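You operate a simulated robot arm through the tools that you are given. There is no shell and no other tool.

The job below is to be done with a simulated two-armed robot. You get a single attempt, and the scene is never put back.

Task
Chock and bar the coil on the cart, then roll the cart out to the yellow marks and brake it.
Fine: black knob tight on the bar before it rolls; brake off to roll. The hoist stays off.

The check looks at the end state, three seconds after you hand in, the way a careful person would. Anything else that was tipped, shoved, dropped, spilled or broken makes it a failure.

Robot
Two 7-joint arms with two-finger parallel grippers on one trunk that stands fixed in place. Base frame: the origin is at the foot of the trunk, x ahead of it, y to its left, z up. Readings come in mm, rad, newtons and seconds.
The left shoulder is at [71, 156, 1105], the right one opposite. Payload 3.91 kg a hand.
The TCP of each hand is the grasp point between the finger pads, 30 mm short of the fingertips. In the tool frame z runs along the fingers and y along their closing line. Largest opening 110 mm; finger width 20, thickness 10; the body of the gripper, 48 by 112 mm, starts 55 mm behind the TCP.
Orientation is told as [roll, pitch, yaw] about the base's x, y, z axes, in that order, counted from this pose: with the fingers straight down and closing along the base's y, the tool's x points along the base's -x, its y along +y and its z along -z.

Tools
- The arms move only by the tool servo_tool. It takes "left_increments", "right_increments" or both (then of equal length, played together; a hand with none holds still); each is one flat list of numbers, 7 for each row, row after row: the shift along the base's x, y, z in units of 500 mm (1.0 is 500 mm), then the turn, a rotation vector about the base's x, y, z in units of 180 degrees (1.0 is 180 degrees), then the gripper command, from -1 (shut) to 1 (fully open), values between in proportion. In form: [x, y, z, rx, ry, rz, fingers, x, y, z, rx, ry, rz, fingers, ...]. A call has 1 to 20 rows; each row is the pose to reach, as a shift and turn from the pose commanded when the call began. A call with a number of a shift or a turn outside -1 to 1 is refused whole. Rows are played at 5 a second. More than 50 mm and 0.15 rad between two rows, or a gripper value outside its range, and nothing of the call is played. A pose out of reach is approached as far as the arm can. The call stops where the force on the tool passes 90 N (or 10 N more than at its start, if that is more) or the arm is blocked; 0.2 s more then pass. Each finger travels about 108 mm/s and halts on what it meets, pressing with about 31 N; the grip force reading is that of the motor and also rises with nothing between the fingers. The clock runs only during rows and for 0.2 s after the last one: add rows that repeat a pose to give the fingers time. It gives the time, the measured TCP pose, the force on the tool (base axes), the opening and the grip force at its end, in the units of the frame above (readings bear some noise), with the torque about the TCP (base axes, N m) and any sound that the robot's microphone picked up.
- Cameras (640 x 400 px; columns grow to the right, rows downward): "scene" is now at [112.8, 59.7, 1323.1]; the picture's right is [0.54, -0.84, -0.00], its down [-0.61, -0.38, -0.70] and it looks along [0.59, 0.37, -0.72] (base axes); focal length 214 px, centre (320, 200). "left" rides on the left gripper at [72, -17, -103] in its tool frame; the picture's right is [0.23, 0.97, 0.00], its down [-0.76, 0.18, -0.62] and it looks along [-0.61, 0.14, 0.78] (tool axes); focal length 222 px, centre (320, 200). "right" rides on the right gripper at [72, 17, -103] in its tool frame; the picture's right is [-0.23, 0.97, 0.00], its down [-0.76, -0.18, -0.62] and it looks along [-0.61, -0.14, 0.78] (tool axes); focal length 222 px, centre (320, 200).
- snapshot(camera): a new picture of that camera. No time passes.
- raise_lower(by): slides the trunk up (or, below 0, down) by that many mm; the arms and the scene camera ride with it, the base frame stays. It gives what a move gives, with no picture.
- pan_tilt(pan, tilt): turns the head with the scene camera to pan (to the left, within 1.501 rad either way) and tilt (down, from -0.506 to 1.204), counted from straight ahead of the robot. It gives what a move gives.
- probe_pixels(camera, pixels): there is no depth. For up to 12 entries [column, row, z] of the newest picture of that camera ("zoom" is the newest enlarged one), the place [x, y] in the base frame at which the ray of that pixel passes the height z, good to about 2 mm, but the place of the scene camera against the robot may be out by one fixed shift of up to 25 mm in any direction. No time passes.
- enlarge(camera, box): a new picture of the part [left, top, right, bottom] of that camera's present view, enlarged. No time passes.
- job_done(): hands the job in; it is judged then, once.

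Leave the grippers open and the arms clear of the work at the hand-in unless told otherwise.

The tools are called after "Request:" as a command line: name --argument value ..., lists and objects as JSON in quotes. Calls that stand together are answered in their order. servo_tool: Moves the arms, as the interface text tells. Its arguments: {"type":"object","properties":{"left_increments":{"type":"array"},"right_increments":{"type":"array"}},"required":[]} The other tools are called the same way: raise_lower (by) slides the trunk up or down; pan_tilt (pan, tilt) turns the head that bears the scene camera; snapshot (camera) takes a picture; probe_pixels (camera, pixels) gives the place at which the rays of pixels pass given heights; enlarge (camera, box) takes an enlarged picture of a part of a camera's view; job_done () hands the job in.

At the start:

```text
clock: 0.0
left_eef_pos: [794.3, 383.9, 1022.5]
left_tool_rot: [-0.001, 0.001, 0.0]
left_wrist_force: [-0.2, 0.4, -0.2]
left_wrist_torque: [0.0, 0.03, 0.0]
left_finger_gap: 110.0
left_gripper_force: 0.1
right_eef_pos: [813.0, -310.2, 1055.2]
right_tool_rot: [0.0, 0.0, 0.0]
right_wrist_force: [-0.2, 0.0, -0.3]
right_wrist_torque: [0.0, 0.01, 0.04]
right_finger_gap: 109.8
right_gripper_force: 0.0
trunk travel left (down, up): [-550.0, 390.0]
head pan, tilt: [0.565, 0.799]
```

scene: 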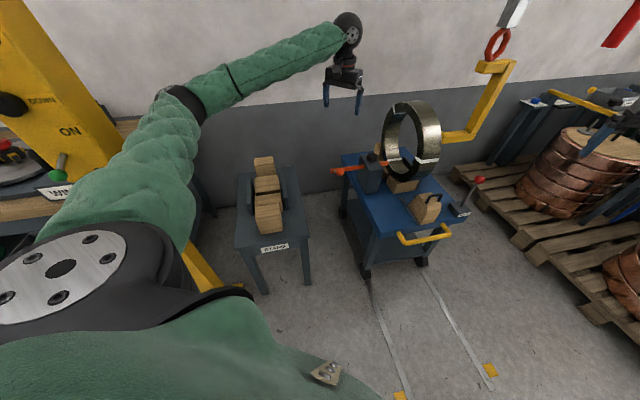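
right: 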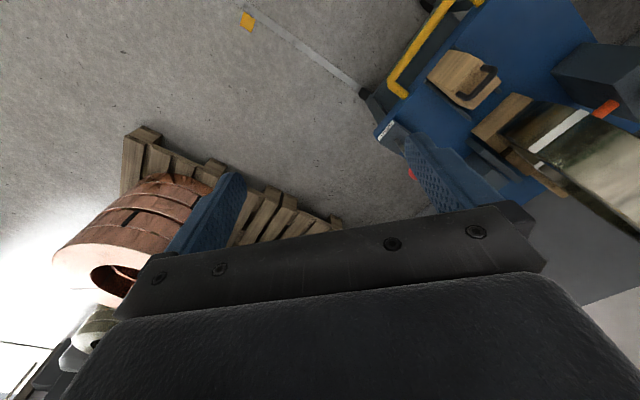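
left: 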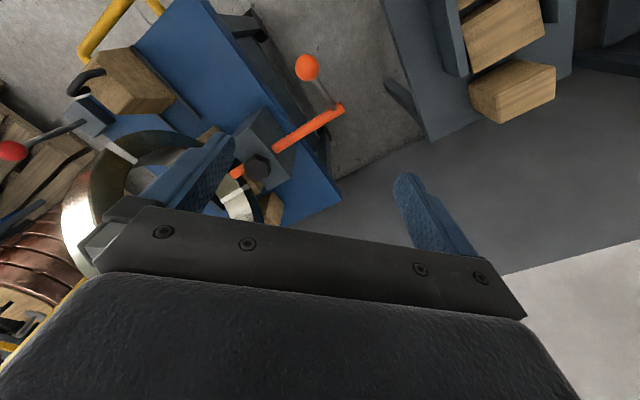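

I see a blue cart with a steel coil standing on it, wooden chocks on the cart and on a side table, an orange bar, a black knob, a red-knobbed lever (probably the brake), and yellow marks on the floor. I'll start with enlarged views.

Request:
enlarge --camera "scene" --box '[320, 80, 500, 280]'

Request:
enlarge --camera "scene" --box '[220, 130, 340, 300]'

Request:
enlarge --camera "scene" --box '[0, 60, 220, 220]'

Request:
enlarge --camera "left" --box '[0, 0, 360, 280]'

Request:
enlarge --camera "right" --box '[340, 0, 640, 300]'

```text
2.00 times, centred on (410, 180) of scene
```

zoom: 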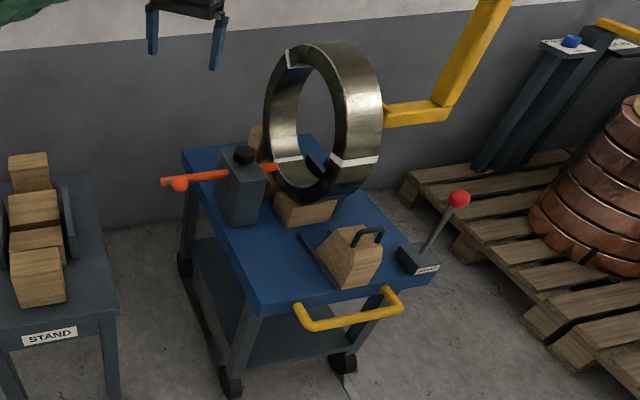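

```text
2.35 times, centred on (280, 215) of scene
```

zoom: 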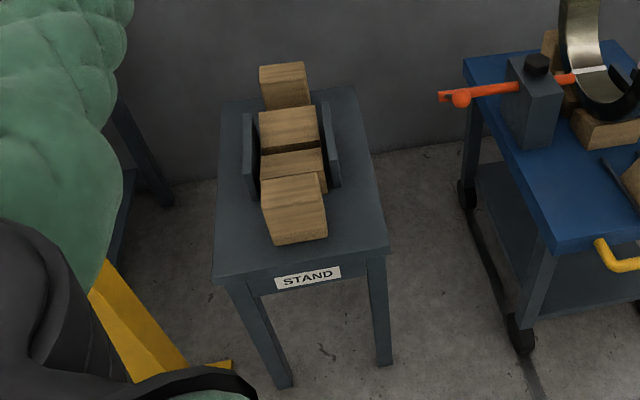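

```text
2.50 times, centred on (110, 140) of scene
```

zoom: 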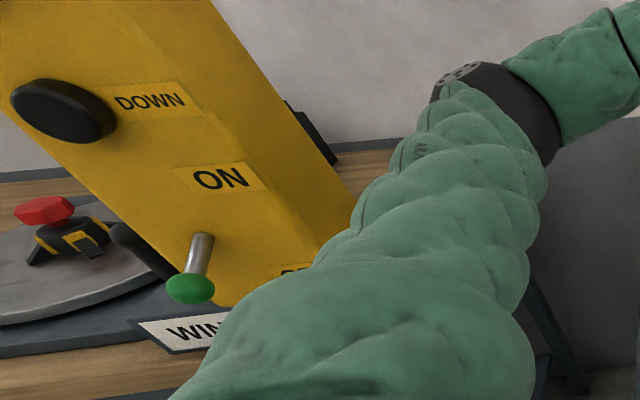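

```text
1.43 times, centred on (180, 140) of left
```

zoom: 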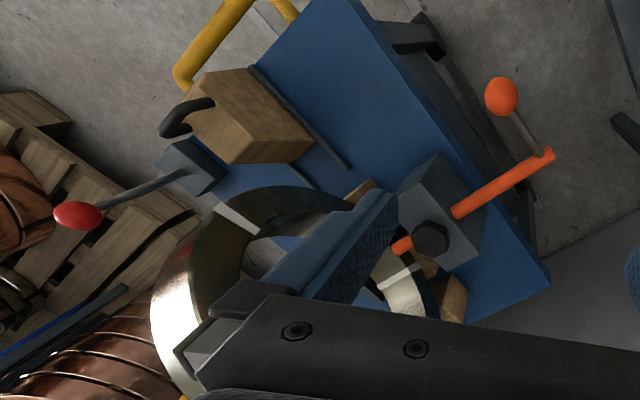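

```text
1.33 times, centred on (490, 150) of right
```

zoom: 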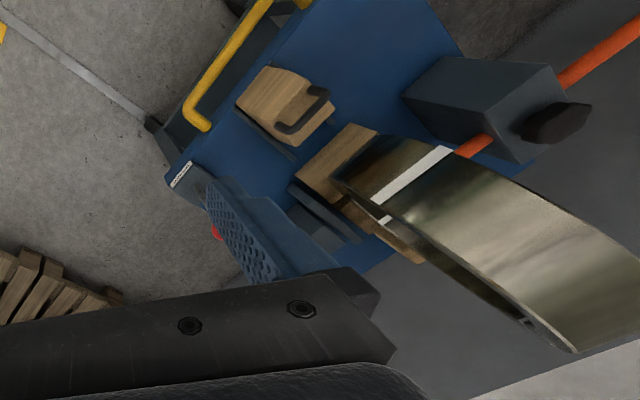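

The cart has a wooden chock with a black handle near its yellow push handle. It also has a grey block with a black knob that an orange bar slides through, and a lever with a red ball. I'll turn the head to see more of the surroundings.

Request:
pan_tilt --pan 0.2 --tilt 0.6

Request:
snapshot --camera "scene"

Request:
pan_tilt --pan 1.2 --tilt 0.6

Request:
snapshot --camera "scene"

Request:
pan_tilt --pan -0.5 --tilt 0.8

Request:
snapshot --camera "scene"

Request:
pan_tilt --pan 0.1 --tilt 0.9

Request:
snapshot --camera "scene"

```text
clock: 0.8
left_eef_pos: [793.8, 382.8, 1022.2]
left_tool_rot: [0.0, 0.001, 0.001]
left_wrist_force: [-0.5, -0.1, 0.1]
left_wrist_torque: [-0.01, -0.02, 0.0]
left_finger_gap: 110.1
left_gripper_force: 0.0
right_eef_pos: [813.3, -309.7, 1054.0]
right_tool_rot: [0.0, 0.0, 0.0]
right_wrist_force: [0.5, -1.1, 1.1]
right_wrist_torque: [-0.02, 0.01, 0.02]
right_finger_gap: 110.1
right_gripper_force: 0.1
trunk travel left (down, up): [-550.0, 390.0]
head pan, tilt: [0.201, 0.6]
```

```text
taken
```

scene: 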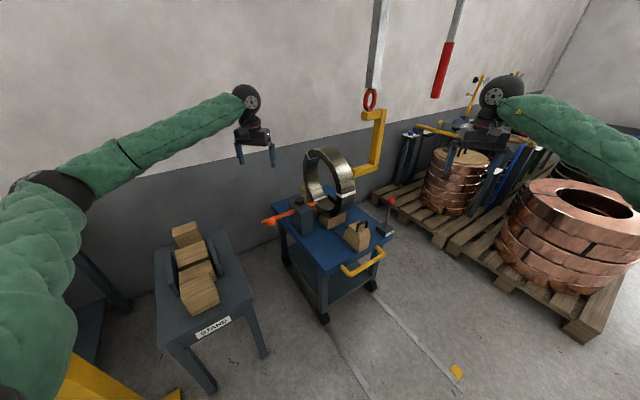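

```text
clock: 2.1
left_eef_pos: [792.2, 384.5, 1022.9]
left_tool_rot: [-0.001, 0.0, 0.0]
left_wrist_force: [0.7, 0.1, -0.2]
left_wrist_torque: [-0.03, 0.0, 0.01]
left_finger_gap: 110.0
left_gripper_force: 0.1
right_eef_pos: [813.7, -309.8, 1055.8]
right_tool_rot: [0.0, 0.002, 0.0]
right_wrist_force: [-1.0, -0.1, 0.6]
right_wrist_torque: [0.03, -0.02, -0.04]
right_finger_gap: 110.4
right_gripper_force: 0.1
trunk travel left (down, up): [-550.0, 390.0]
head pan, tilt: [1.201, 0.6]
```

```text
taken
```

scene: 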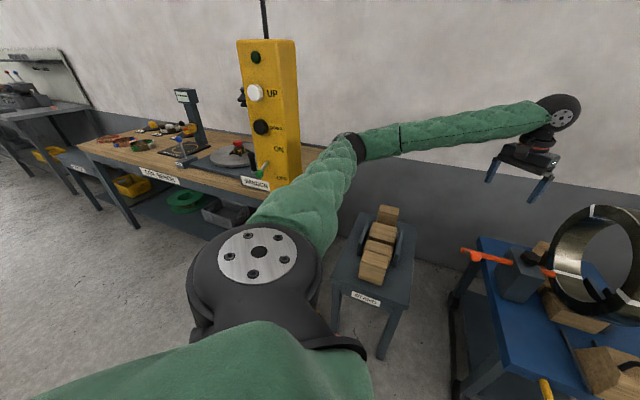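

```text
clock: 3.8
left_eef_pos: [793.3, 382.8, 1022.9]
left_tool_rot: [0.001, -0.001, -0.001]
left_wrist_force: [0.3, 0.3, 0.4]
left_wrist_torque: [0.0, -0.02, 0.0]
left_finger_gap: 109.9
left_gripper_force: 0.2
right_eef_pos: [814.2, -311.0, 1055.8]
right_tool_rot: [0.0, -0.001, -0.001]
right_wrist_force: [-0.2, 0.1, 0.1]
right_wrist_torque: [0.0, 0.01, -0.01]
right_finger_gap: 110.3
right_gripper_force: 0.1
trunk travel left (down, up): [-550.0, 390.0]
head pan, tilt: [-0.499, 0.799]
```

```text
taken
```

scene: 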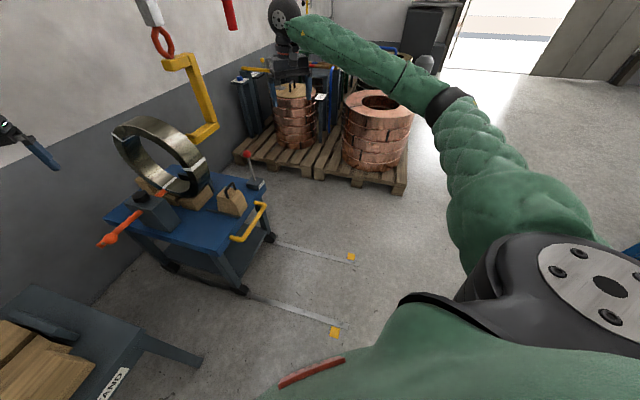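

```text
clock: 4.8
left_eef_pos: [792.4, 383.1, 1021.8]
left_tool_rot: [-0.001, 0.0, 0.0]
left_wrist_force: [-0.4, -0.4, 0.3]
left_wrist_torque: [0.01, 0.0, -0.02]
left_finger_gap: 110.1
left_gripper_force: 0.1
right_eef_pos: [814.4, -311.5, 1055.7]
right_tool_rot: [0.0, 0.002, 0.0]
right_wrist_force: [-0.1, -0.5, 0.4]
right_wrist_torque: [0.01, 0.02, 0.04]
right_finger_gap: 110.2
right_gripper_force: 0.2
trunk travel left (down, up): [-550.0, 390.0]
head pan, tilt: [0.099, 0.901]
```

```text
taken
```

scene: 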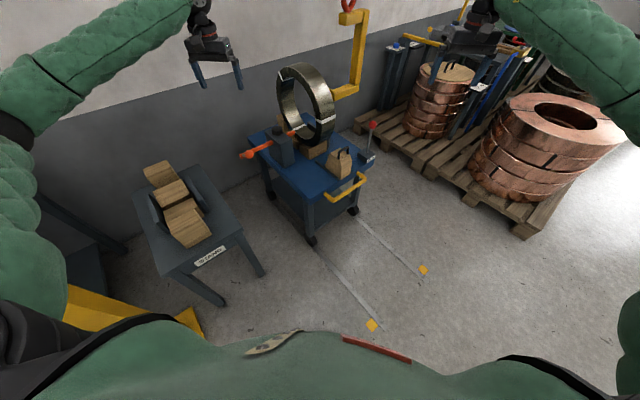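

The floor tracks run from the cart's front wheels to two yellow marks, at about (373,325) and (423,270) in this view. I'll probe the floor and cart points.

Request:
probe_pixels --camera "scene" --pixels '[[373, 325, 0], [423, 270, 0], [311, 241, 0], [354, 212, 0], [269, 197, 0], [384, 331, 0], [315, 250, 0], [361, 220, 0]]'

Request:
enlarge --camera "scene" --box '[230, 50, 390, 150]'

Request:
enlarge --camera "scene" --box '[230, 120, 390, 220]'

Request:
enlarge --camera "scene" --box '[270, 200, 450, 340]'

```text
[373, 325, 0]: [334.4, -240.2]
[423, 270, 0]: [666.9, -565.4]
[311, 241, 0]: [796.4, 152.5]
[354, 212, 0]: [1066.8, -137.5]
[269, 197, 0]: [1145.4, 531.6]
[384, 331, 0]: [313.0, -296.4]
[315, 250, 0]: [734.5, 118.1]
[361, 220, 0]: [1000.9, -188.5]
```

```text
4.00 times, centred on (310, 100) of scene
```

zoom: 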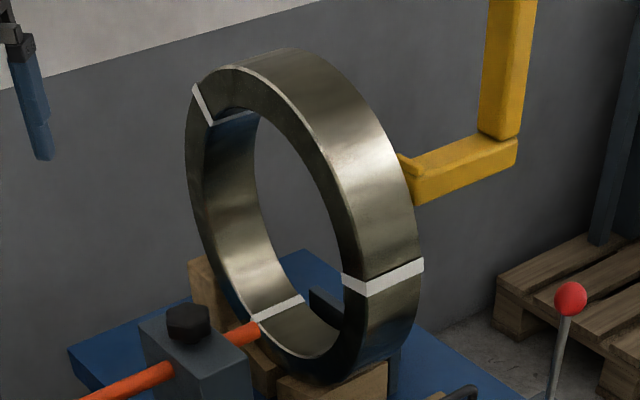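

```text
4.00 times, centred on (310, 170) of scene
```

zoom: 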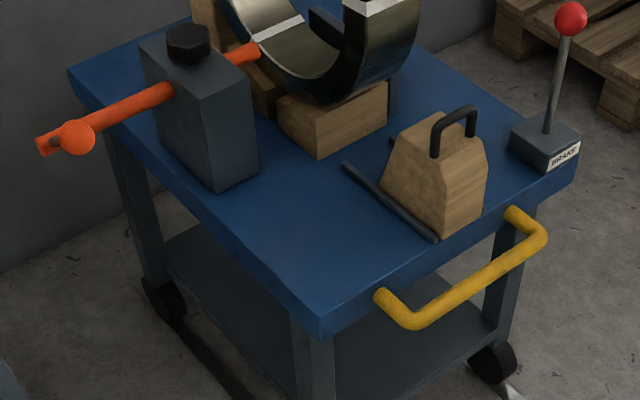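

```text
2.86 times, centred on (360, 270) of scene
```

zoom: 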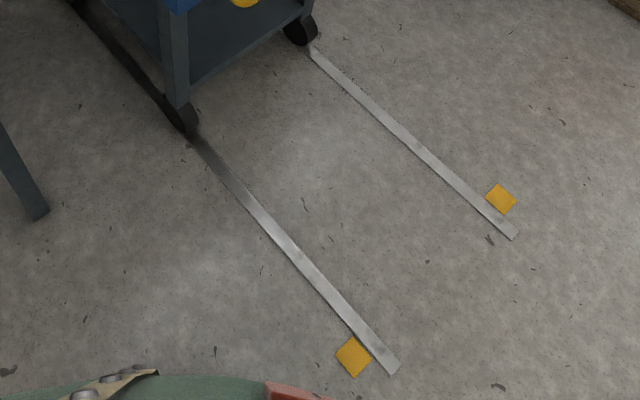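

I'll probe the cart top's front corner at several heights, along with the block, knob, bar end, coil and chock, to get a rough idea of the heights.

Request:
probe_pixels --camera "scene" --pixels '[[310, 202, 400], [310, 202, 450], [310, 202, 500], [310, 202, 550], [310, 202, 600], [374, 164, 500], [374, 164, 550], [248, 138, 500], [248, 138, 550]]'

Request:
snapshot --camera "right"

Request:
snapshot --camera "left"

```text
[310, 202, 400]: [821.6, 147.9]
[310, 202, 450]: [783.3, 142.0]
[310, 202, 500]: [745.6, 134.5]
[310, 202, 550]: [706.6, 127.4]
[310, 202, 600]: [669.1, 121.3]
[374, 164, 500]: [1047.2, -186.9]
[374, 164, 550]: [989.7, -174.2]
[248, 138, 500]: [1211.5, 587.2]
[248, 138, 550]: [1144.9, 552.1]
```

```text
taken
```

right: 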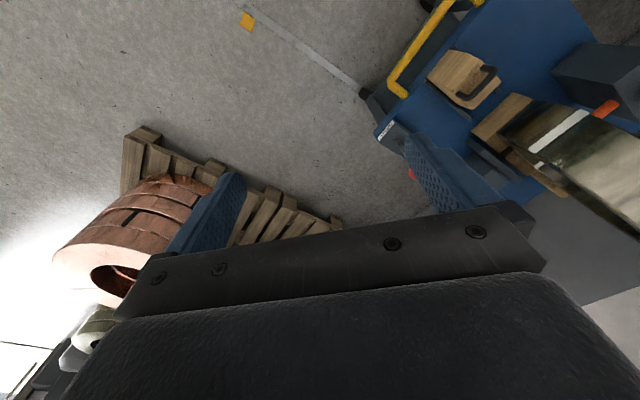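

```text
taken
```

left: 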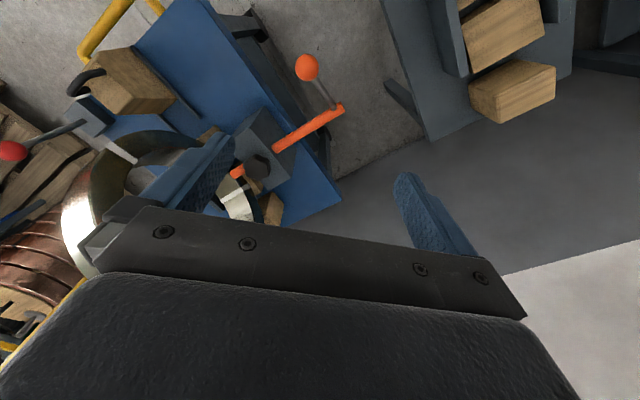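

Next I'll triangulate roughly by probing matching features in the left camera: orange ball (307,67), bar end (341,107), knob (262,167), chock handle (88,80) and brake ball (12,151). I'll do the same in the scene view.

Request:
probe_pixels --camera "left" --pixels '[[307, 67, 500], [307, 67, 600], [307, 67, 700], [341, 107, 600], [341, 107, 700], [262, 167, 600], [262, 167, 700], [12, 151, 600], [12, 151, 700], [340, 191, 500], [340, 191, 550], [136, 45, 500]]'

Request:
probe_pixels --camera "scene" --pixels '[[249, 154, 500], [249, 154, 600], [249, 154, 700], [241, 156, 600], [241, 156, 700], [277, 131, 600], [277, 131, 700], [372, 125, 600], [372, 125, 700]]'

```text
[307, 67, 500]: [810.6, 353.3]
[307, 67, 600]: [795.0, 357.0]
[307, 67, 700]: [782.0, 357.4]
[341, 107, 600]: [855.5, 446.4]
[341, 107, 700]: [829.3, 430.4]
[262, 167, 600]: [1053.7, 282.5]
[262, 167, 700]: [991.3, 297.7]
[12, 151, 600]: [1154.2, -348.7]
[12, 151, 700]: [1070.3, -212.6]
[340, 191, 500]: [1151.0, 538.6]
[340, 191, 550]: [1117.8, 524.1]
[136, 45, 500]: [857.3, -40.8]
```

```text
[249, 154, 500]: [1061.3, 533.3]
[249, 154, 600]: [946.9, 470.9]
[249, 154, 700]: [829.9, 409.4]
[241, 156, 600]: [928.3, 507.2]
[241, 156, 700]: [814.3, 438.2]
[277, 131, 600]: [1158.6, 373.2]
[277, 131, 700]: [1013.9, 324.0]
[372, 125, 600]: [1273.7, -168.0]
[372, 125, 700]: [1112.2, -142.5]
```

The bar end looks to be near (830,430,690) and the brake ball near (1025,-135,754). I'll move the right hand back in front of the cart and turn it 45° to look straight at it.

Request:
servo_tool --right_increments '[-0.0658, 0.04, -0.0138, 0, 0, 0.0313, 1, -0.1315, 0.08, -0.0275, 0, 0, 0.0625, 1, -0.1973, 0.12, -0.0413, 0, 0, 0.0938, 1, -0.263, 0.16, -0.055, 0, 0, 0.125, 1, -0.3288, 0.2, -0.0688, 0, 0, 0.1563, 1, -0.3945, 0.24, -0.0825, 0, 0, 0.1875, 1, -0.4603, 0.28, -0.0963, 0, 0, 0.2188, 1, -0.526, 0.32, -0.11, 0, 0, 0.25, 1]'

Request:
snapshot --camera "right"

Request:
snapshot --camera "scene"

```text
clock: 6.6
left_eef_pos: [793.1, 383.6, 1021.9]
left_tool_rot: [0.001, 0.0, 0.001]
left_wrist_force: [-0.2, -1.2, -1.1]
left_wrist_torque: [0.01, -0.01, -0.01]
left_finger_gap: 110.0
left_gripper_force: 0.1
right_eef_pos: [548.8, -154.5, 1000.2]
right_tool_rot: [0.0, 0.001, 0.785]
right_wrist_force: [0.1, 0.7, -0.3]
right_wrist_torque: [-0.02, -0.01, -0.02]
right_finger_gap: 109.8
right_gripper_force: 0.1
trunk travel left (down, up): [-550.0, 390.0]
head pan, tilt: [0.099, 0.901]
```

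```text
taken
```

right: 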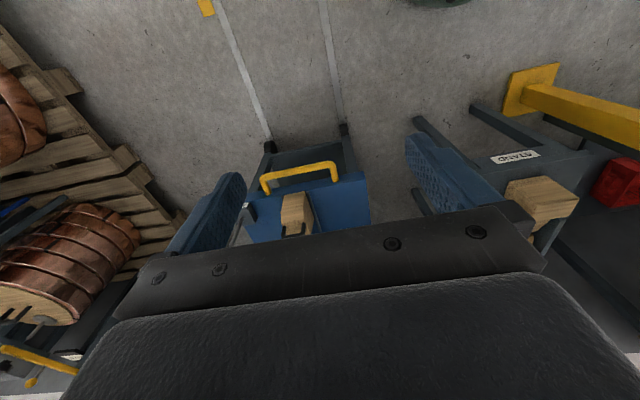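

```text
taken
```

scene: 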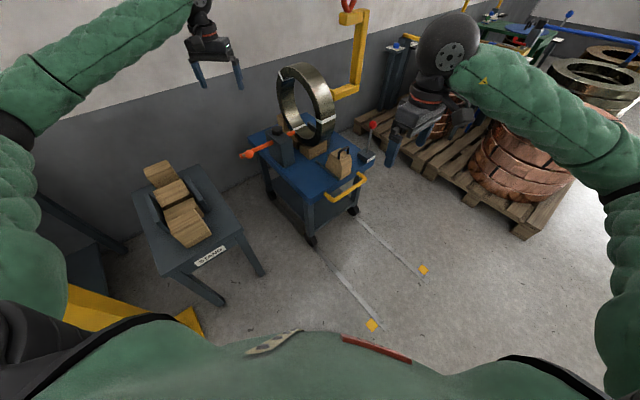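

In the right view I see the front wheels at (343,127) and (268,148), the handle, the chock and the cart's front edge. I'll probe these and zoom in.

Request:
probe_pixels --camera "right" --pixels '[[207, 6, 0], [345, 123, 0], [267, 143, 0], [333, 40, 0], [246, 84, 0], [368, 176, 500], [368, 176, 550], [368, 176, 600], [247, 204, 500], [247, 204, 550], [247, 204, 600]]'

Request:
enlarge --camera "right" --box '[220, 110, 400, 250]'

```text
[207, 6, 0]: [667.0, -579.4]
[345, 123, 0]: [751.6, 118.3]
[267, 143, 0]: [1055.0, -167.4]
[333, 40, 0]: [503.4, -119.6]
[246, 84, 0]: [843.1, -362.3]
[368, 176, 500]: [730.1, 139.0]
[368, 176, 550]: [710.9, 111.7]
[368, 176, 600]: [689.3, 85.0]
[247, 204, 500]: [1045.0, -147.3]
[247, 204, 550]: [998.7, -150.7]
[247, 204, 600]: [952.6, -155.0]
```

```text
2.86 times, centred on (310, 180) of right
```

zoom: 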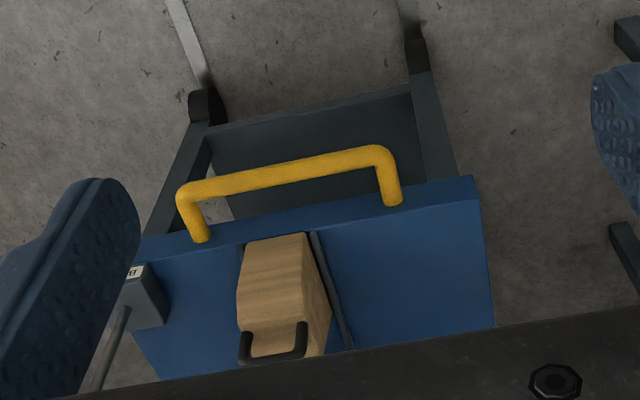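

Before moving the left arm I need to know what stands on the robot's left. I'll turn the head left and down.

Request:
pan_tilt --pan 1.0 --tilt 1.0

Request:
snapshot --camera "scene"

Request:
pan_tilt --pan 1.5 --tilt 0.8

Request:
snapshot --camera "scene"

Request:
pan_tilt --pan 0.7 --tilt 0.75

Request:
snapshot --camera "scene"

```text
clock: 7.8
left_eef_pos: [792.7, 382.7, 1022.1]
left_tool_rot: [0.0, 0.001, -0.001]
left_wrist_force: [-0.7, 0.1, 0.1]
left_wrist_torque: [0.01, -0.02, -0.02]
left_finger_gap: 110.0
left_gripper_force: 0.1
right_eef_pos: [550.0, -154.5, 999.4]
right_tool_rot: [0.0, 0.0, 0.785]
right_wrist_force: [0.3, -0.1, 0.2]
right_wrist_torque: [-0.01, 0.01, -0.02]
right_finger_gap: 110.1
right_gripper_force: 0.0
trunk travel left (down, up): [-550.0, 390.0]
head pan, tilt: [1.0, 1.0]
```

```text
taken
```

scene: 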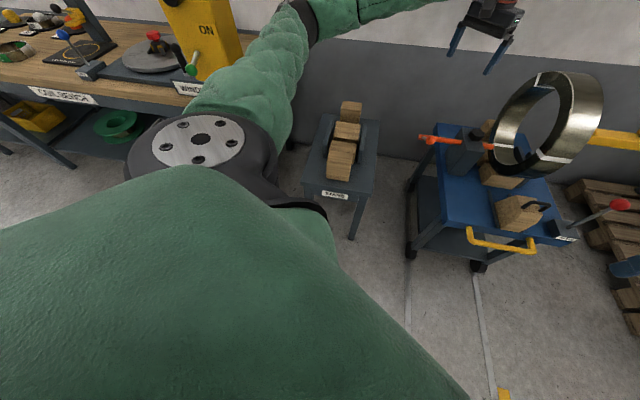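

```text
clock: 8.8
left_eef_pos: [793.8, 383.5, 1021.7]
left_tool_rot: [-0.001, 0.0, -0.001]
left_wrist_force: [-0.8, -0.5, -0.5]
left_wrist_torque: [-0.03, 0.01, 0.01]
left_finger_gap: 109.7
left_gripper_force: 0.0
right_eef_pos: [549.9, -154.5, 999.1]
right_tool_rot: [0.001, 0.0, 0.786]
right_wrist_force: [0.2, 0.2, -0.7]
right_wrist_torque: [0.02, -0.03, 0.02]
right_finger_gap: 110.2
right_gripper_force: 0.1
trunk travel left (down, up): [-550.0, 390.0]
head pan, tilt: [1.499, 0.799]
```

```text
taken
```

scene: 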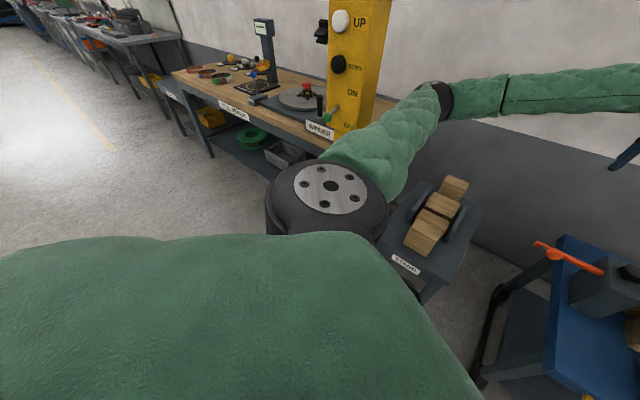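

```text
clock: 9.9
left_eef_pos: [793.3, 383.3, 1022.7]
left_tool_rot: [0.0, 0.001, 0.001]
left_wrist_force: [0.8, 0.5, 0.1]
left_wrist_torque: [0.0, 0.02, -0.01]
left_finger_gap: 109.8
left_gripper_force: 0.1
right_eef_pos: [551.6, -153.3, 999.1]
right_tool_rot: [0.0, -0.002, 0.785]
right_wrist_force: [-0.2, -0.5, -0.4]
right_wrist_torque: [-0.01, 0.0, -0.01]
right_finger_gap: 110.2
right_gripper_force: 0.0
trunk travel left (down, up): [-550.0, 390.0]
head pan, tilt: [0.7, 0.75]
```

```text
taken
```

scene: 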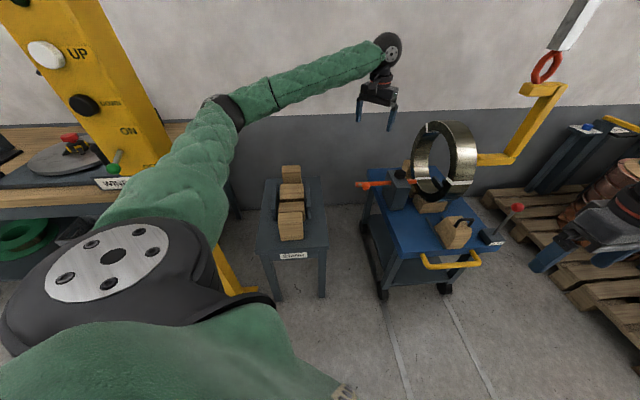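

A yellow hoist-control column stands on the left, close to the left elbow. I'll probe its foot to learn how much room there is.

Request:
probe_pixels --camera "scene" --pixels '[[255, 290, 0], [225, 250, 0], [105, 165, 1000], [165, 155, 1000], [70, 110, 1100], [115, 80, 1200], [100, 0, 1400], [280, 180, 550], [285, 255, 550], [260, 185, 550], [325, 245, 550]]'

Request:
enlarge --camera "scene" --box '[0, 0, 260, 320]'

Request:
enlarge --camera "scene" --box '[340, 100, 540, 260]'

```text
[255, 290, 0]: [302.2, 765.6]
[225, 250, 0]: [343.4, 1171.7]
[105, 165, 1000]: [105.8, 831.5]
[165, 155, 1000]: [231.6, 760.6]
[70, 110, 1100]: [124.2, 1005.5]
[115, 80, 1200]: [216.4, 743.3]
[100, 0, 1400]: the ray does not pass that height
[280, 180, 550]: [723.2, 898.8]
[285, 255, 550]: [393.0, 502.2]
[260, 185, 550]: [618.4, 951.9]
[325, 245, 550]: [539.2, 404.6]
```

```text
1.25 times, centred on (130, 160) of scene
```

zoom: 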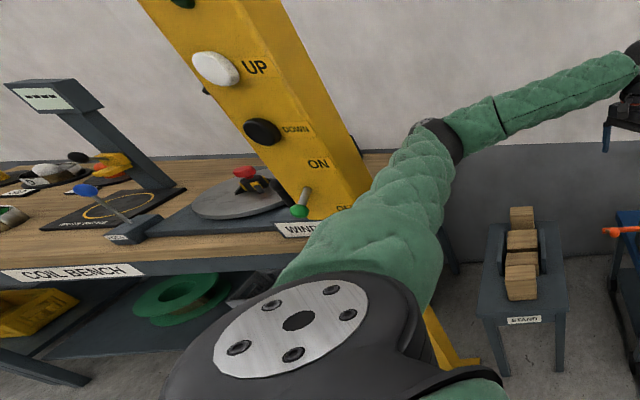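

```text
2.50 times, centred on (440, 180) of scene
```

zoom: 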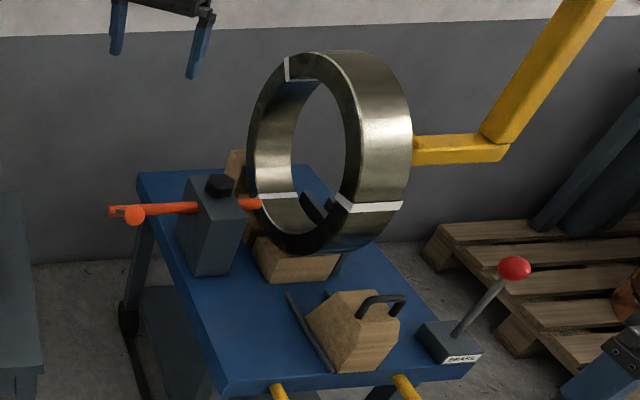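

The yellow column sits near (230–300, 760), so I'll keep the left elbow away from it. Next I'll bring the right hand over the front of the cart at z 1000 for a closer look at the chock, guides and coil.

Request:
servo_tool --right_increments '[0.0717, 0.0297, 0, 0, 0, 0, 1, 0.1434, 0.0594, 0, 0, 0, 0, 1, 0.2151, 0.0891, 0, 0, 0, 0, 1, 0.2869, 0.1189, 0, 0, 0, 0, 1, 0.3586, 0.1486, 0, 0, 0, 0, 1, 0.4303, 0.1783, 0, 0, 0, 0, 1, 0.502, 0.208, 0, 0, 0, 0, 1]'

Request:
snapshot --camera "right"

Request:
enlarge --camera "right" --box '[200, 0, 480, 240]'

```text
clock: 11.5
left_eef_pos: [793.7, 383.7, 1022.2]
left_tool_rot: [-0.001, 0.002, -0.001]
left_wrist_force: [0.9, 0.5, 0.5]
left_wrist_torque: [-0.03, 0.0, 0.01]
left_finger_gap: 109.9
left_gripper_force: 0.0
right_eef_pos: [801.1, -46.5, 999.9]
right_tool_rot: [0.002, 0.001, 0.786]
right_wrist_force: [0.7, 0.2, -0.2]
right_wrist_torque: [-0.03, 0.01, 0.01]
right_finger_gap: 110.0
right_gripper_force: 0.1
trunk travel left (down, up): [-550.0, 390.0]
head pan, tilt: [0.7, 0.75]
```

```text
taken
```

right: 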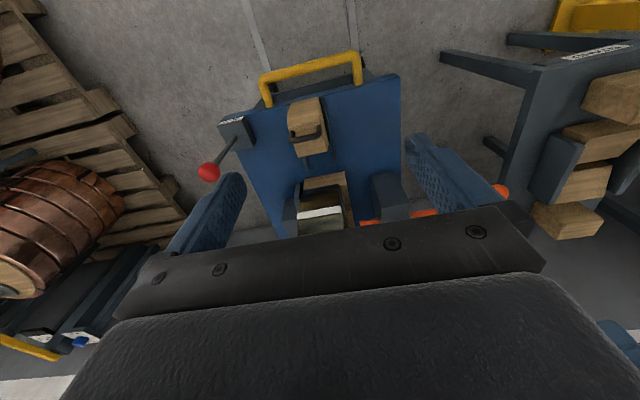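

```text
1.67 times, centred on (340, 120) of right
```

zoom: 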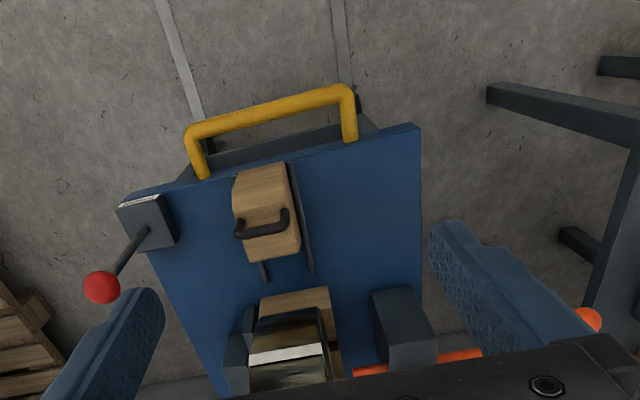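

I can see the chock between two guide rods, the coil in its cradle, and the brake box at the front right corner. I'll probe the zoom to triangulate against the earlier view.

Request:
probe_pixels --camera "zoom" --pixels '[[420, 124, 500], [420, 124, 550], [420, 124, 600], [102, 288, 740], [102, 288, 770], [207, 178, 500], [207, 178, 550], [350, 140, 500], [350, 140, 550], [357, 109, 0], [206, 150, 0]]'

Request:
probe_pixels --camera "right" --pixels '[[262, 77, 500], [262, 77, 550], [354, 53, 500], [354, 53, 550], [290, 134, 600], [290, 134, 650], [325, 128, 600], [325, 128, 650], [320, 155, 550], [297, 158, 550]]'

```text
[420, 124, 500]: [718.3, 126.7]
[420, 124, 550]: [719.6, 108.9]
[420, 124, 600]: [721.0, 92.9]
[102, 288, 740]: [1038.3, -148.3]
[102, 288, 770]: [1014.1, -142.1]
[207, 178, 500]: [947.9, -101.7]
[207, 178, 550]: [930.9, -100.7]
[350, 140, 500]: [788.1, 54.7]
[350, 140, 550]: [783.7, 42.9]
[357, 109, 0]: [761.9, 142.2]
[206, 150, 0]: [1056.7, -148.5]
```

```text
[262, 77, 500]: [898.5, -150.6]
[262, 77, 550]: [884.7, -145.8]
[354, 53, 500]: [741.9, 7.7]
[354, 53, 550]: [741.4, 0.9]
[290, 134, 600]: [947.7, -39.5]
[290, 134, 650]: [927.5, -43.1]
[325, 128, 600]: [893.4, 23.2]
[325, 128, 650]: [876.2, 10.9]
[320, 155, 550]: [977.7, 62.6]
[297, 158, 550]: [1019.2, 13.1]
```

The cart runs at 45° and its top is at roughly z 535. The handle spans about (742,5) to (890,-148). I'll lower the trunk 150 mm for better reach and a closer scene view; both hands keep clear of everything below them.

Request:
raise_lower --by -150

Request:
pan_tilt --pan 0.2 --tilt 0.6

Request:
snapshot --camera "scene"

Request:
enlarge --camera "scene" --box '[260, 160, 420, 260]'

Request:
enlarge --camera "scene" --box '[260, 90, 420, 190]'

Request:
snapshot --camera "right"

Request:
snapshot --camera "left"

```text
clock: 13.2
left_eef_pos: [793.4, 383.5, 873.1]
left_tool_rot: [0.0, 0.0, -0.001]
left_wrist_force: [0.4, 0.1, 0.5]
left_wrist_torque: [-0.06, 0.0, 0.0]
left_finger_gap: 110.0
left_gripper_force: 0.1
right_eef_pos: [800.5, -47.8, 850.3]
right_tool_rot: [0.0, 0.0, 0.784]
right_wrist_force: [-0.2, -0.1, -0.4]
right_wrist_torque: [0.01, 0.01, -0.03]
right_finger_gap: 110.1
right_gripper_force: 0.0
trunk travel left (down, up): [-400.0, 540.0]
head pan, tilt: [0.7, 0.75]
```

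```text
clock: 14.2
left_eef_pos: [793.8, 383.8, 871.4]
left_tool_rot: [0.0, 0.0, 0.001]
left_wrist_force: [0.5, -0.1, 0.0]
left_wrist_torque: [0.02, 0.04, -0.03]
left_finger_gap: 110.0
left_gripper_force: 0.1
right_eef_pos: [801.0, -47.8, 850.3]
right_tool_rot: [0.001, 0.0, 0.785]
right_wrist_force: [0.1, -0.3, 0.5]
right_wrist_torque: [-0.01, -0.02, -0.02]
right_finger_gap: 110.2
right_gripper_force: 0.2
trunk travel left (down, up): [-400.0, 540.0]
head pan, tilt: [0.201, 0.6]
```

```text
taken
```

scene: 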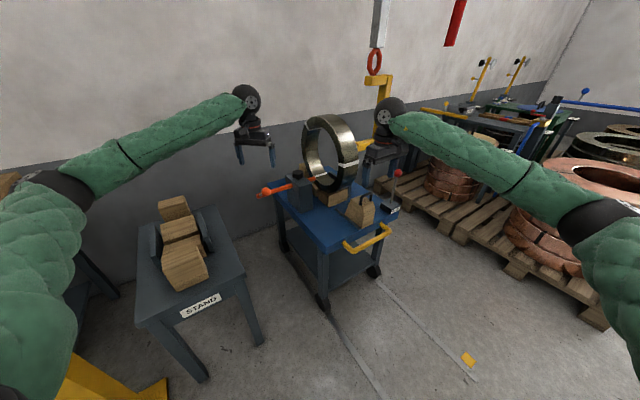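

```text
4.00 times, centred on (340, 210) of scene
```

zoom: 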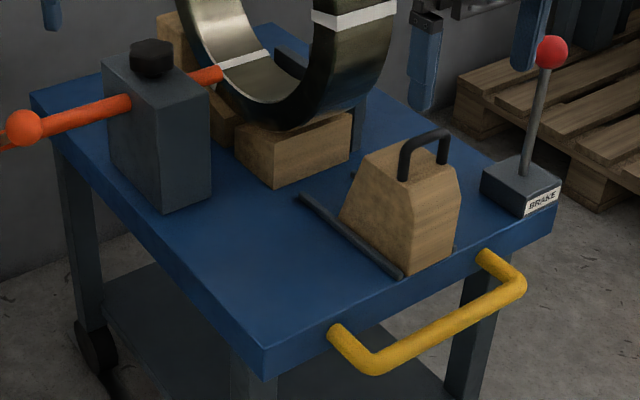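

```text
4.00 times, centred on (340, 140) of scene
```

zoom: 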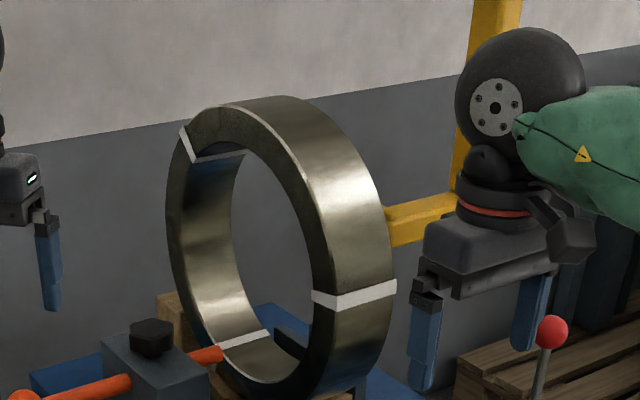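

```text
taken
```

right: 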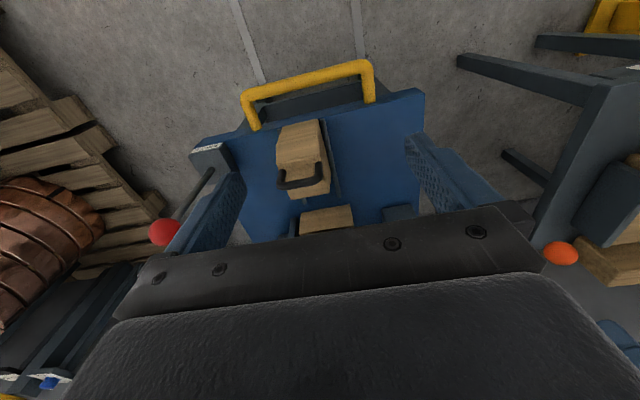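

```text
taken
```

left: 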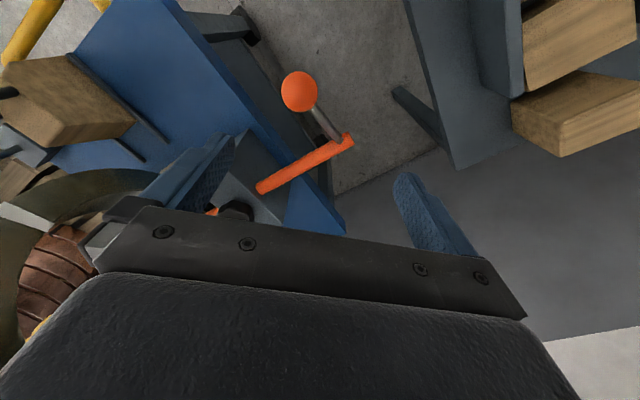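

The scene is clearer now: the chock with its black arch handle sits between two guide rods, and the coil rests on a low block with a taller block behind it. I'll probe the right and left views at several heights to fix coordinates.

Request:
probe_pixels --camera "right" --pixels '[[424, 92, 520], [424, 92, 550], [424, 92, 580], [247, 95, 500], [247, 95, 530], [369, 65, 500], [369, 65, 530], [282, 183, 630], [282, 183, 660], [322, 174, 630], [322, 174, 660], [165, 233, 750]]'

Request:
probe_pixels --camera "left" --pixels '[[299, 91, 680], [299, 91, 710], [299, 91, 740], [345, 138, 660], [345, 138, 690], [345, 138, 720], [235, 212, 700], [235, 212, 730], [265, 186, 680], [265, 186, 700], [345, 234, 530], [345, 234, 560]]'

Request:
enlarge --camera "left" --box '[200, 40, 380, 240]'

Request:
enlarge --camera "right" --box '[140, 40, 440, 240]'

```text
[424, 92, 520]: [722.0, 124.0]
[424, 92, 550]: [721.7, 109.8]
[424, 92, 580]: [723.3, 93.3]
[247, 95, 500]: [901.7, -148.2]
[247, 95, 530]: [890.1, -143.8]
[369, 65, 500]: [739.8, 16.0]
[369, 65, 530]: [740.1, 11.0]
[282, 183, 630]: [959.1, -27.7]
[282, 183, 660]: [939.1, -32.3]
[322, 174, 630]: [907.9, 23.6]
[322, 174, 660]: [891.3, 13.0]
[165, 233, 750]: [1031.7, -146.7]
```

```text
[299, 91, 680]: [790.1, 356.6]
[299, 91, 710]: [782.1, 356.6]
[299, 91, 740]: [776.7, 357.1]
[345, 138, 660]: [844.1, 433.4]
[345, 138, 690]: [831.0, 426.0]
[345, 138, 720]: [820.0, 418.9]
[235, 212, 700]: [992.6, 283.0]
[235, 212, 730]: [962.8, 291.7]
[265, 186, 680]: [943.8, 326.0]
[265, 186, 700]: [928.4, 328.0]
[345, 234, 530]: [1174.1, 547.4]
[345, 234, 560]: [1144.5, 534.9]
```

```text
2.00 times, centred on (290, 140) of left
```

zoom: 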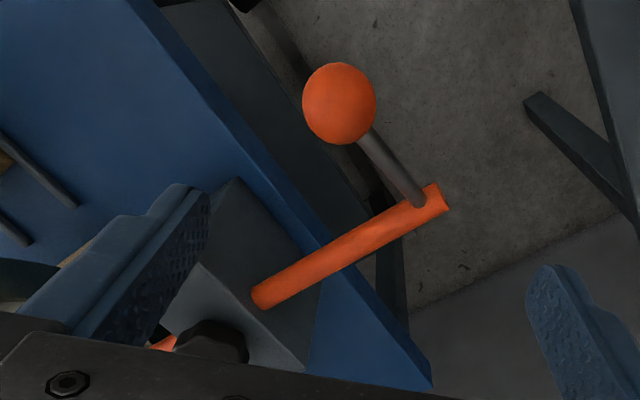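

```text
2.00 times, centred on (290, 140) of right
```

zoom: 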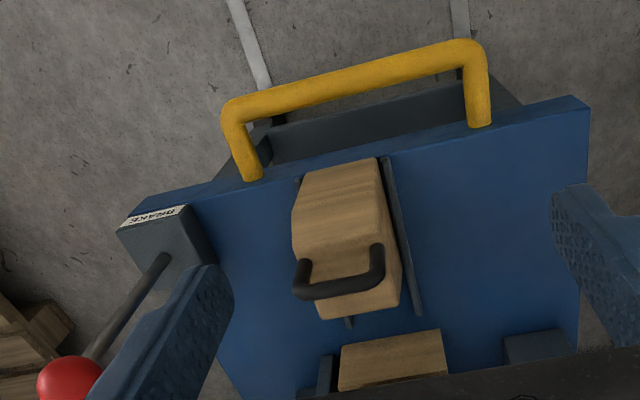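

The cart top is at z≈525 and the brake ball is at (1031,-147,750). The bar axis is at about z 688, along (0.707,-0.707). I'll turn the left hand -45° above the bar's outer end so its fingers would straddle the bar, then take a closer look.

Request:
servo_tool --left_increments '[0.019, 0.009, 0, 0, 0, -0.0417, 1, 0.038, 0.018, 0, 0, 0, -0.0833, 1, 0.057, 0.027, 0, 0, 0, -0.125, 1, 0.076, 0.036, 0, 0, 0, -0.1667, 1, 0.095, 0.045, 0, 0, 0, -0.2083, 1, 0.114, 0.054, 0, 0, 0, -0.25, 1]'

Request:
snapshot --camera "left"

Request:
enlarge --camera "left" --box '[180, 40, 460, 240]'

Request:
snapshot --camera "scene"

```text
clock: 15.6
left_eef_pos: [850.5, 410.2, 872.3]
left_tool_rot: [-0.001, 0.0, -0.787]
left_wrist_force: [-0.4, -0.1, 0.6]
left_wrist_torque: [-0.04, -0.01, 0.0]
left_finger_gap: 109.8
left_gripper_force: 0.0
right_eef_pos: [800.1, -47.1, 850.9]
right_tool_rot: [0.001, 0.001, 0.786]
right_wrist_force: [0.5, 0.8, 0.0]
right_wrist_torque: [-0.03, 0.02, 0.05]
right_finger_gap: 109.9
right_gripper_force: 0.0
trunk travel left (down, up): [-400.0, 540.0]
head pan, tilt: [0.201, 0.6]
```

```text
taken
```

left: 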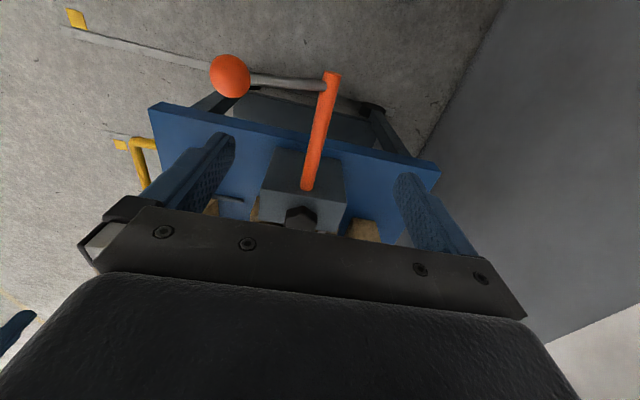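

```text
2.00 times, centred on (320, 140) of left
```

zoom: 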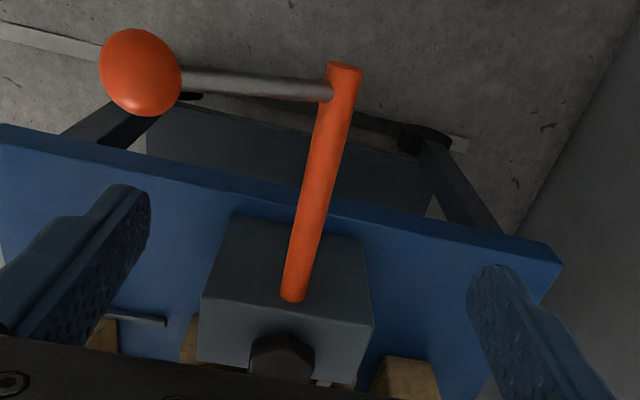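

```text
taken
```

scene: 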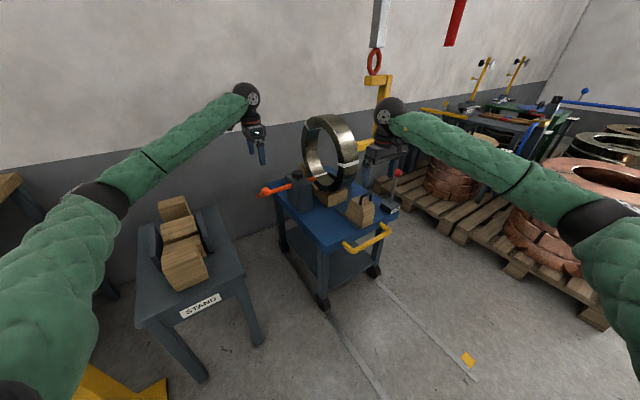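

I now look along the bar: outer end at (332,77), entry into the block at (307,188), knob at (300,215), ball at (230,76). I'll probe these points.

Request:
probe_pixels --camera "left" --pixels '[[332, 77, 680], [332, 77, 700], [307, 188, 670], [307, 188, 690], [300, 216, 720], [300, 216, 740], [230, 76, 690], [230, 76, 710], [230, 76, 730], [265, 190, 700], [346, 200, 700], [440, 165, 525]]'

Request:
probe_pixels --camera "scene" --pixels '[[265, 192, 690], [265, 192, 710], [265, 192, 730], [298, 177, 720], [298, 177, 740], [313, 179, 680]]'

Request:
enlarge --camera "scene" --box '[250, 140, 370, 215]'

```text
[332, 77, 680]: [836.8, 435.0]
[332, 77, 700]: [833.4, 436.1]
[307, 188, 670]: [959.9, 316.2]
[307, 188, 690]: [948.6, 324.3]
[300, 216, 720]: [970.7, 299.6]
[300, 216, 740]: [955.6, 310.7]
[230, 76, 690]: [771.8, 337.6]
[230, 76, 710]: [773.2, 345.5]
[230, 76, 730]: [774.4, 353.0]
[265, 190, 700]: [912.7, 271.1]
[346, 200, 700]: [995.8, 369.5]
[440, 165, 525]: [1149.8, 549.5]
```

```text
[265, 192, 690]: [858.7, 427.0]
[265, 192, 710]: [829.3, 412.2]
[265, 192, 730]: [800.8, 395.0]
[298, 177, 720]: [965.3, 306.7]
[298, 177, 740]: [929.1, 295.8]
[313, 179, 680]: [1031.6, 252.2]
```

```text
5.33 times, centred on (310, 178) of scene
```

zoom: 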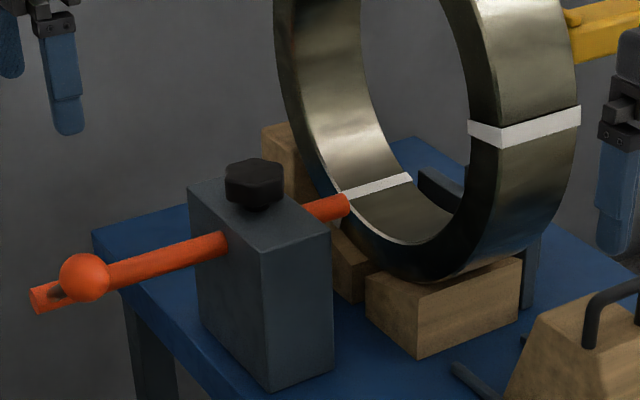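

The bar line satisfies x+y≈1272 with its outer end near (835,436,688). Now I'll pin down the chock's base and the rods from the right camera.

Request:
probe_pixels --camera "right" --pixels '[[278, 133, 525], [319, 120, 525], [324, 118, 535], [341, 197, 535], [305, 203, 535], [300, 230, 565], [352, 206, 565], [350, 228, 565], [386, 106, 525], [196, 158, 600], [260, 134, 525]]'

Request:
enlarge --camera "right" --box '[240, 80, 380, 240]'

```text
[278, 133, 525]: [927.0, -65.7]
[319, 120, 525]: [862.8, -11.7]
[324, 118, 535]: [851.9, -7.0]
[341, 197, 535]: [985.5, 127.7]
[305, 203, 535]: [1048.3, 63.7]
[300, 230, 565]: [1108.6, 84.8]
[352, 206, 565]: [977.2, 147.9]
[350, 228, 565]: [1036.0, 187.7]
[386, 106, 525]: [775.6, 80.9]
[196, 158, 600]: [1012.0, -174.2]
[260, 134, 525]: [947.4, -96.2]
```

```text
2.50 times, centred on (310, 160) of right
```

zoom: 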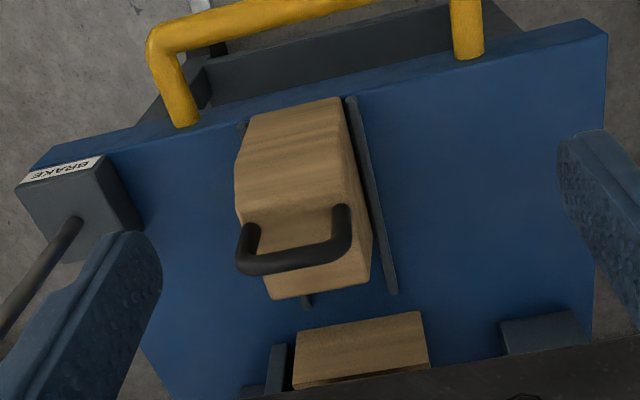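

The guide channel runs along v≈-651 (cart axes) and the chock's front face is nearly flush with the cart's front edge. I'll close the right fingers and tilt the hand 20° forward. It goes above the gap between the yellow handle and the chock so I can check the alignment.

Request:
servo_tool --right_increments '[0.0184, -0.0112, -0.04, 0.0157, -0.0157, 0, -0.2, 0.0368, -0.0224, -0.08, 0.0314, -0.0314, 0, -1, 0.0552, -0.0336, -0.12, 0.0472, -0.0472, 0, -1, 0.0736, -0.0448, -0.16, 0.0629, -0.0629, 0, -1, 0.092, -0.056, -0.2, 0.0786, -0.0786, 0, -1, 0.092, -0.056, -0.2, 0.0786, -0.0786, 0, -1]'

Request:
snapshot --camera "right"

Request:
enlarge --camera "scene" --box '[280, 120, 440, 260]'

```text
clock: 17.0
left_eef_pos: [849.6, 410.6, 872.4]
left_tool_rot: [0.001, 0.001, -0.786]
left_wrist_force: [0.3, -0.1, 0.0]
left_wrist_torque: [0.02, 0.03, 0.0]
left_finger_gap: 109.8
left_gripper_force: 0.1
right_eef_pos: [847.5, -76.7, 749.0]
right_tool_rot: [-0.001, -0.35, 0.786]
right_wrist_force: [0.6, 0.3, 0.4]
right_wrist_torque: [-0.01, -0.02, -0.01]
right_finger_gap: 0.3
right_gripper_force: 30.9
trunk travel left (down, up): [-400.0, 540.0]
head pan, tilt: [0.201, 0.6]
```

```text
taken
```

right: 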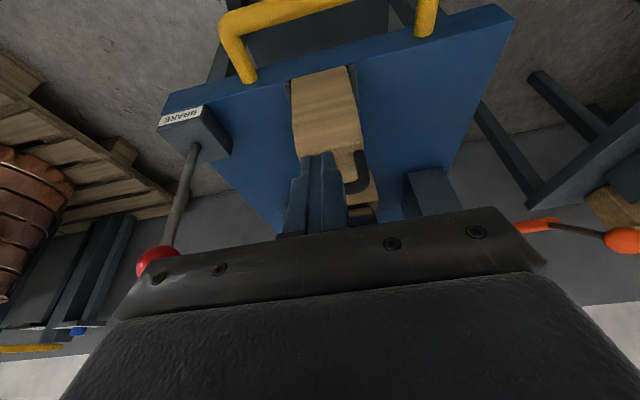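

```text
2.86 times, centred on (360, 190) of scene
```

zoom: 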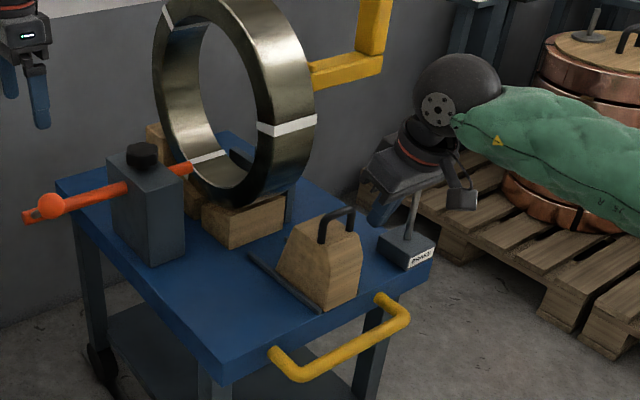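

I'll zoom the right view to find the chock's front corners relative to the finger line.

Request:
enlarge --camera "right" --box '[240, 30, 440, 230]'

Request:
probe_pixels --camera "right" --pixels '[[291, 80, 525], [348, 66, 525], [294, 98, 525], [237, 40, 500], [248, 82, 505], [420, 30, 505], [513, 13, 525], [357, 66, 535]]'

```text
2.00 times, centred on (340, 130) of right
```

zoom: 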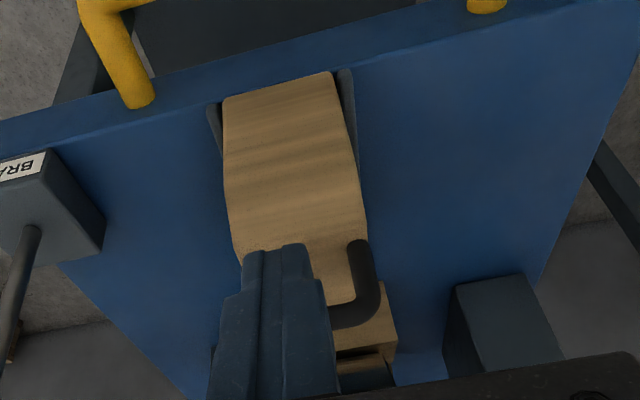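

```text
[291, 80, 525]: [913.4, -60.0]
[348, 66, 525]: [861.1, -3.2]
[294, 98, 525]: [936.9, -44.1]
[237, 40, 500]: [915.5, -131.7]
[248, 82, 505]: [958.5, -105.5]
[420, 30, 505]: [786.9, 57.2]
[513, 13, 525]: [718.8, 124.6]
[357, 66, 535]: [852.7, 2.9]
```

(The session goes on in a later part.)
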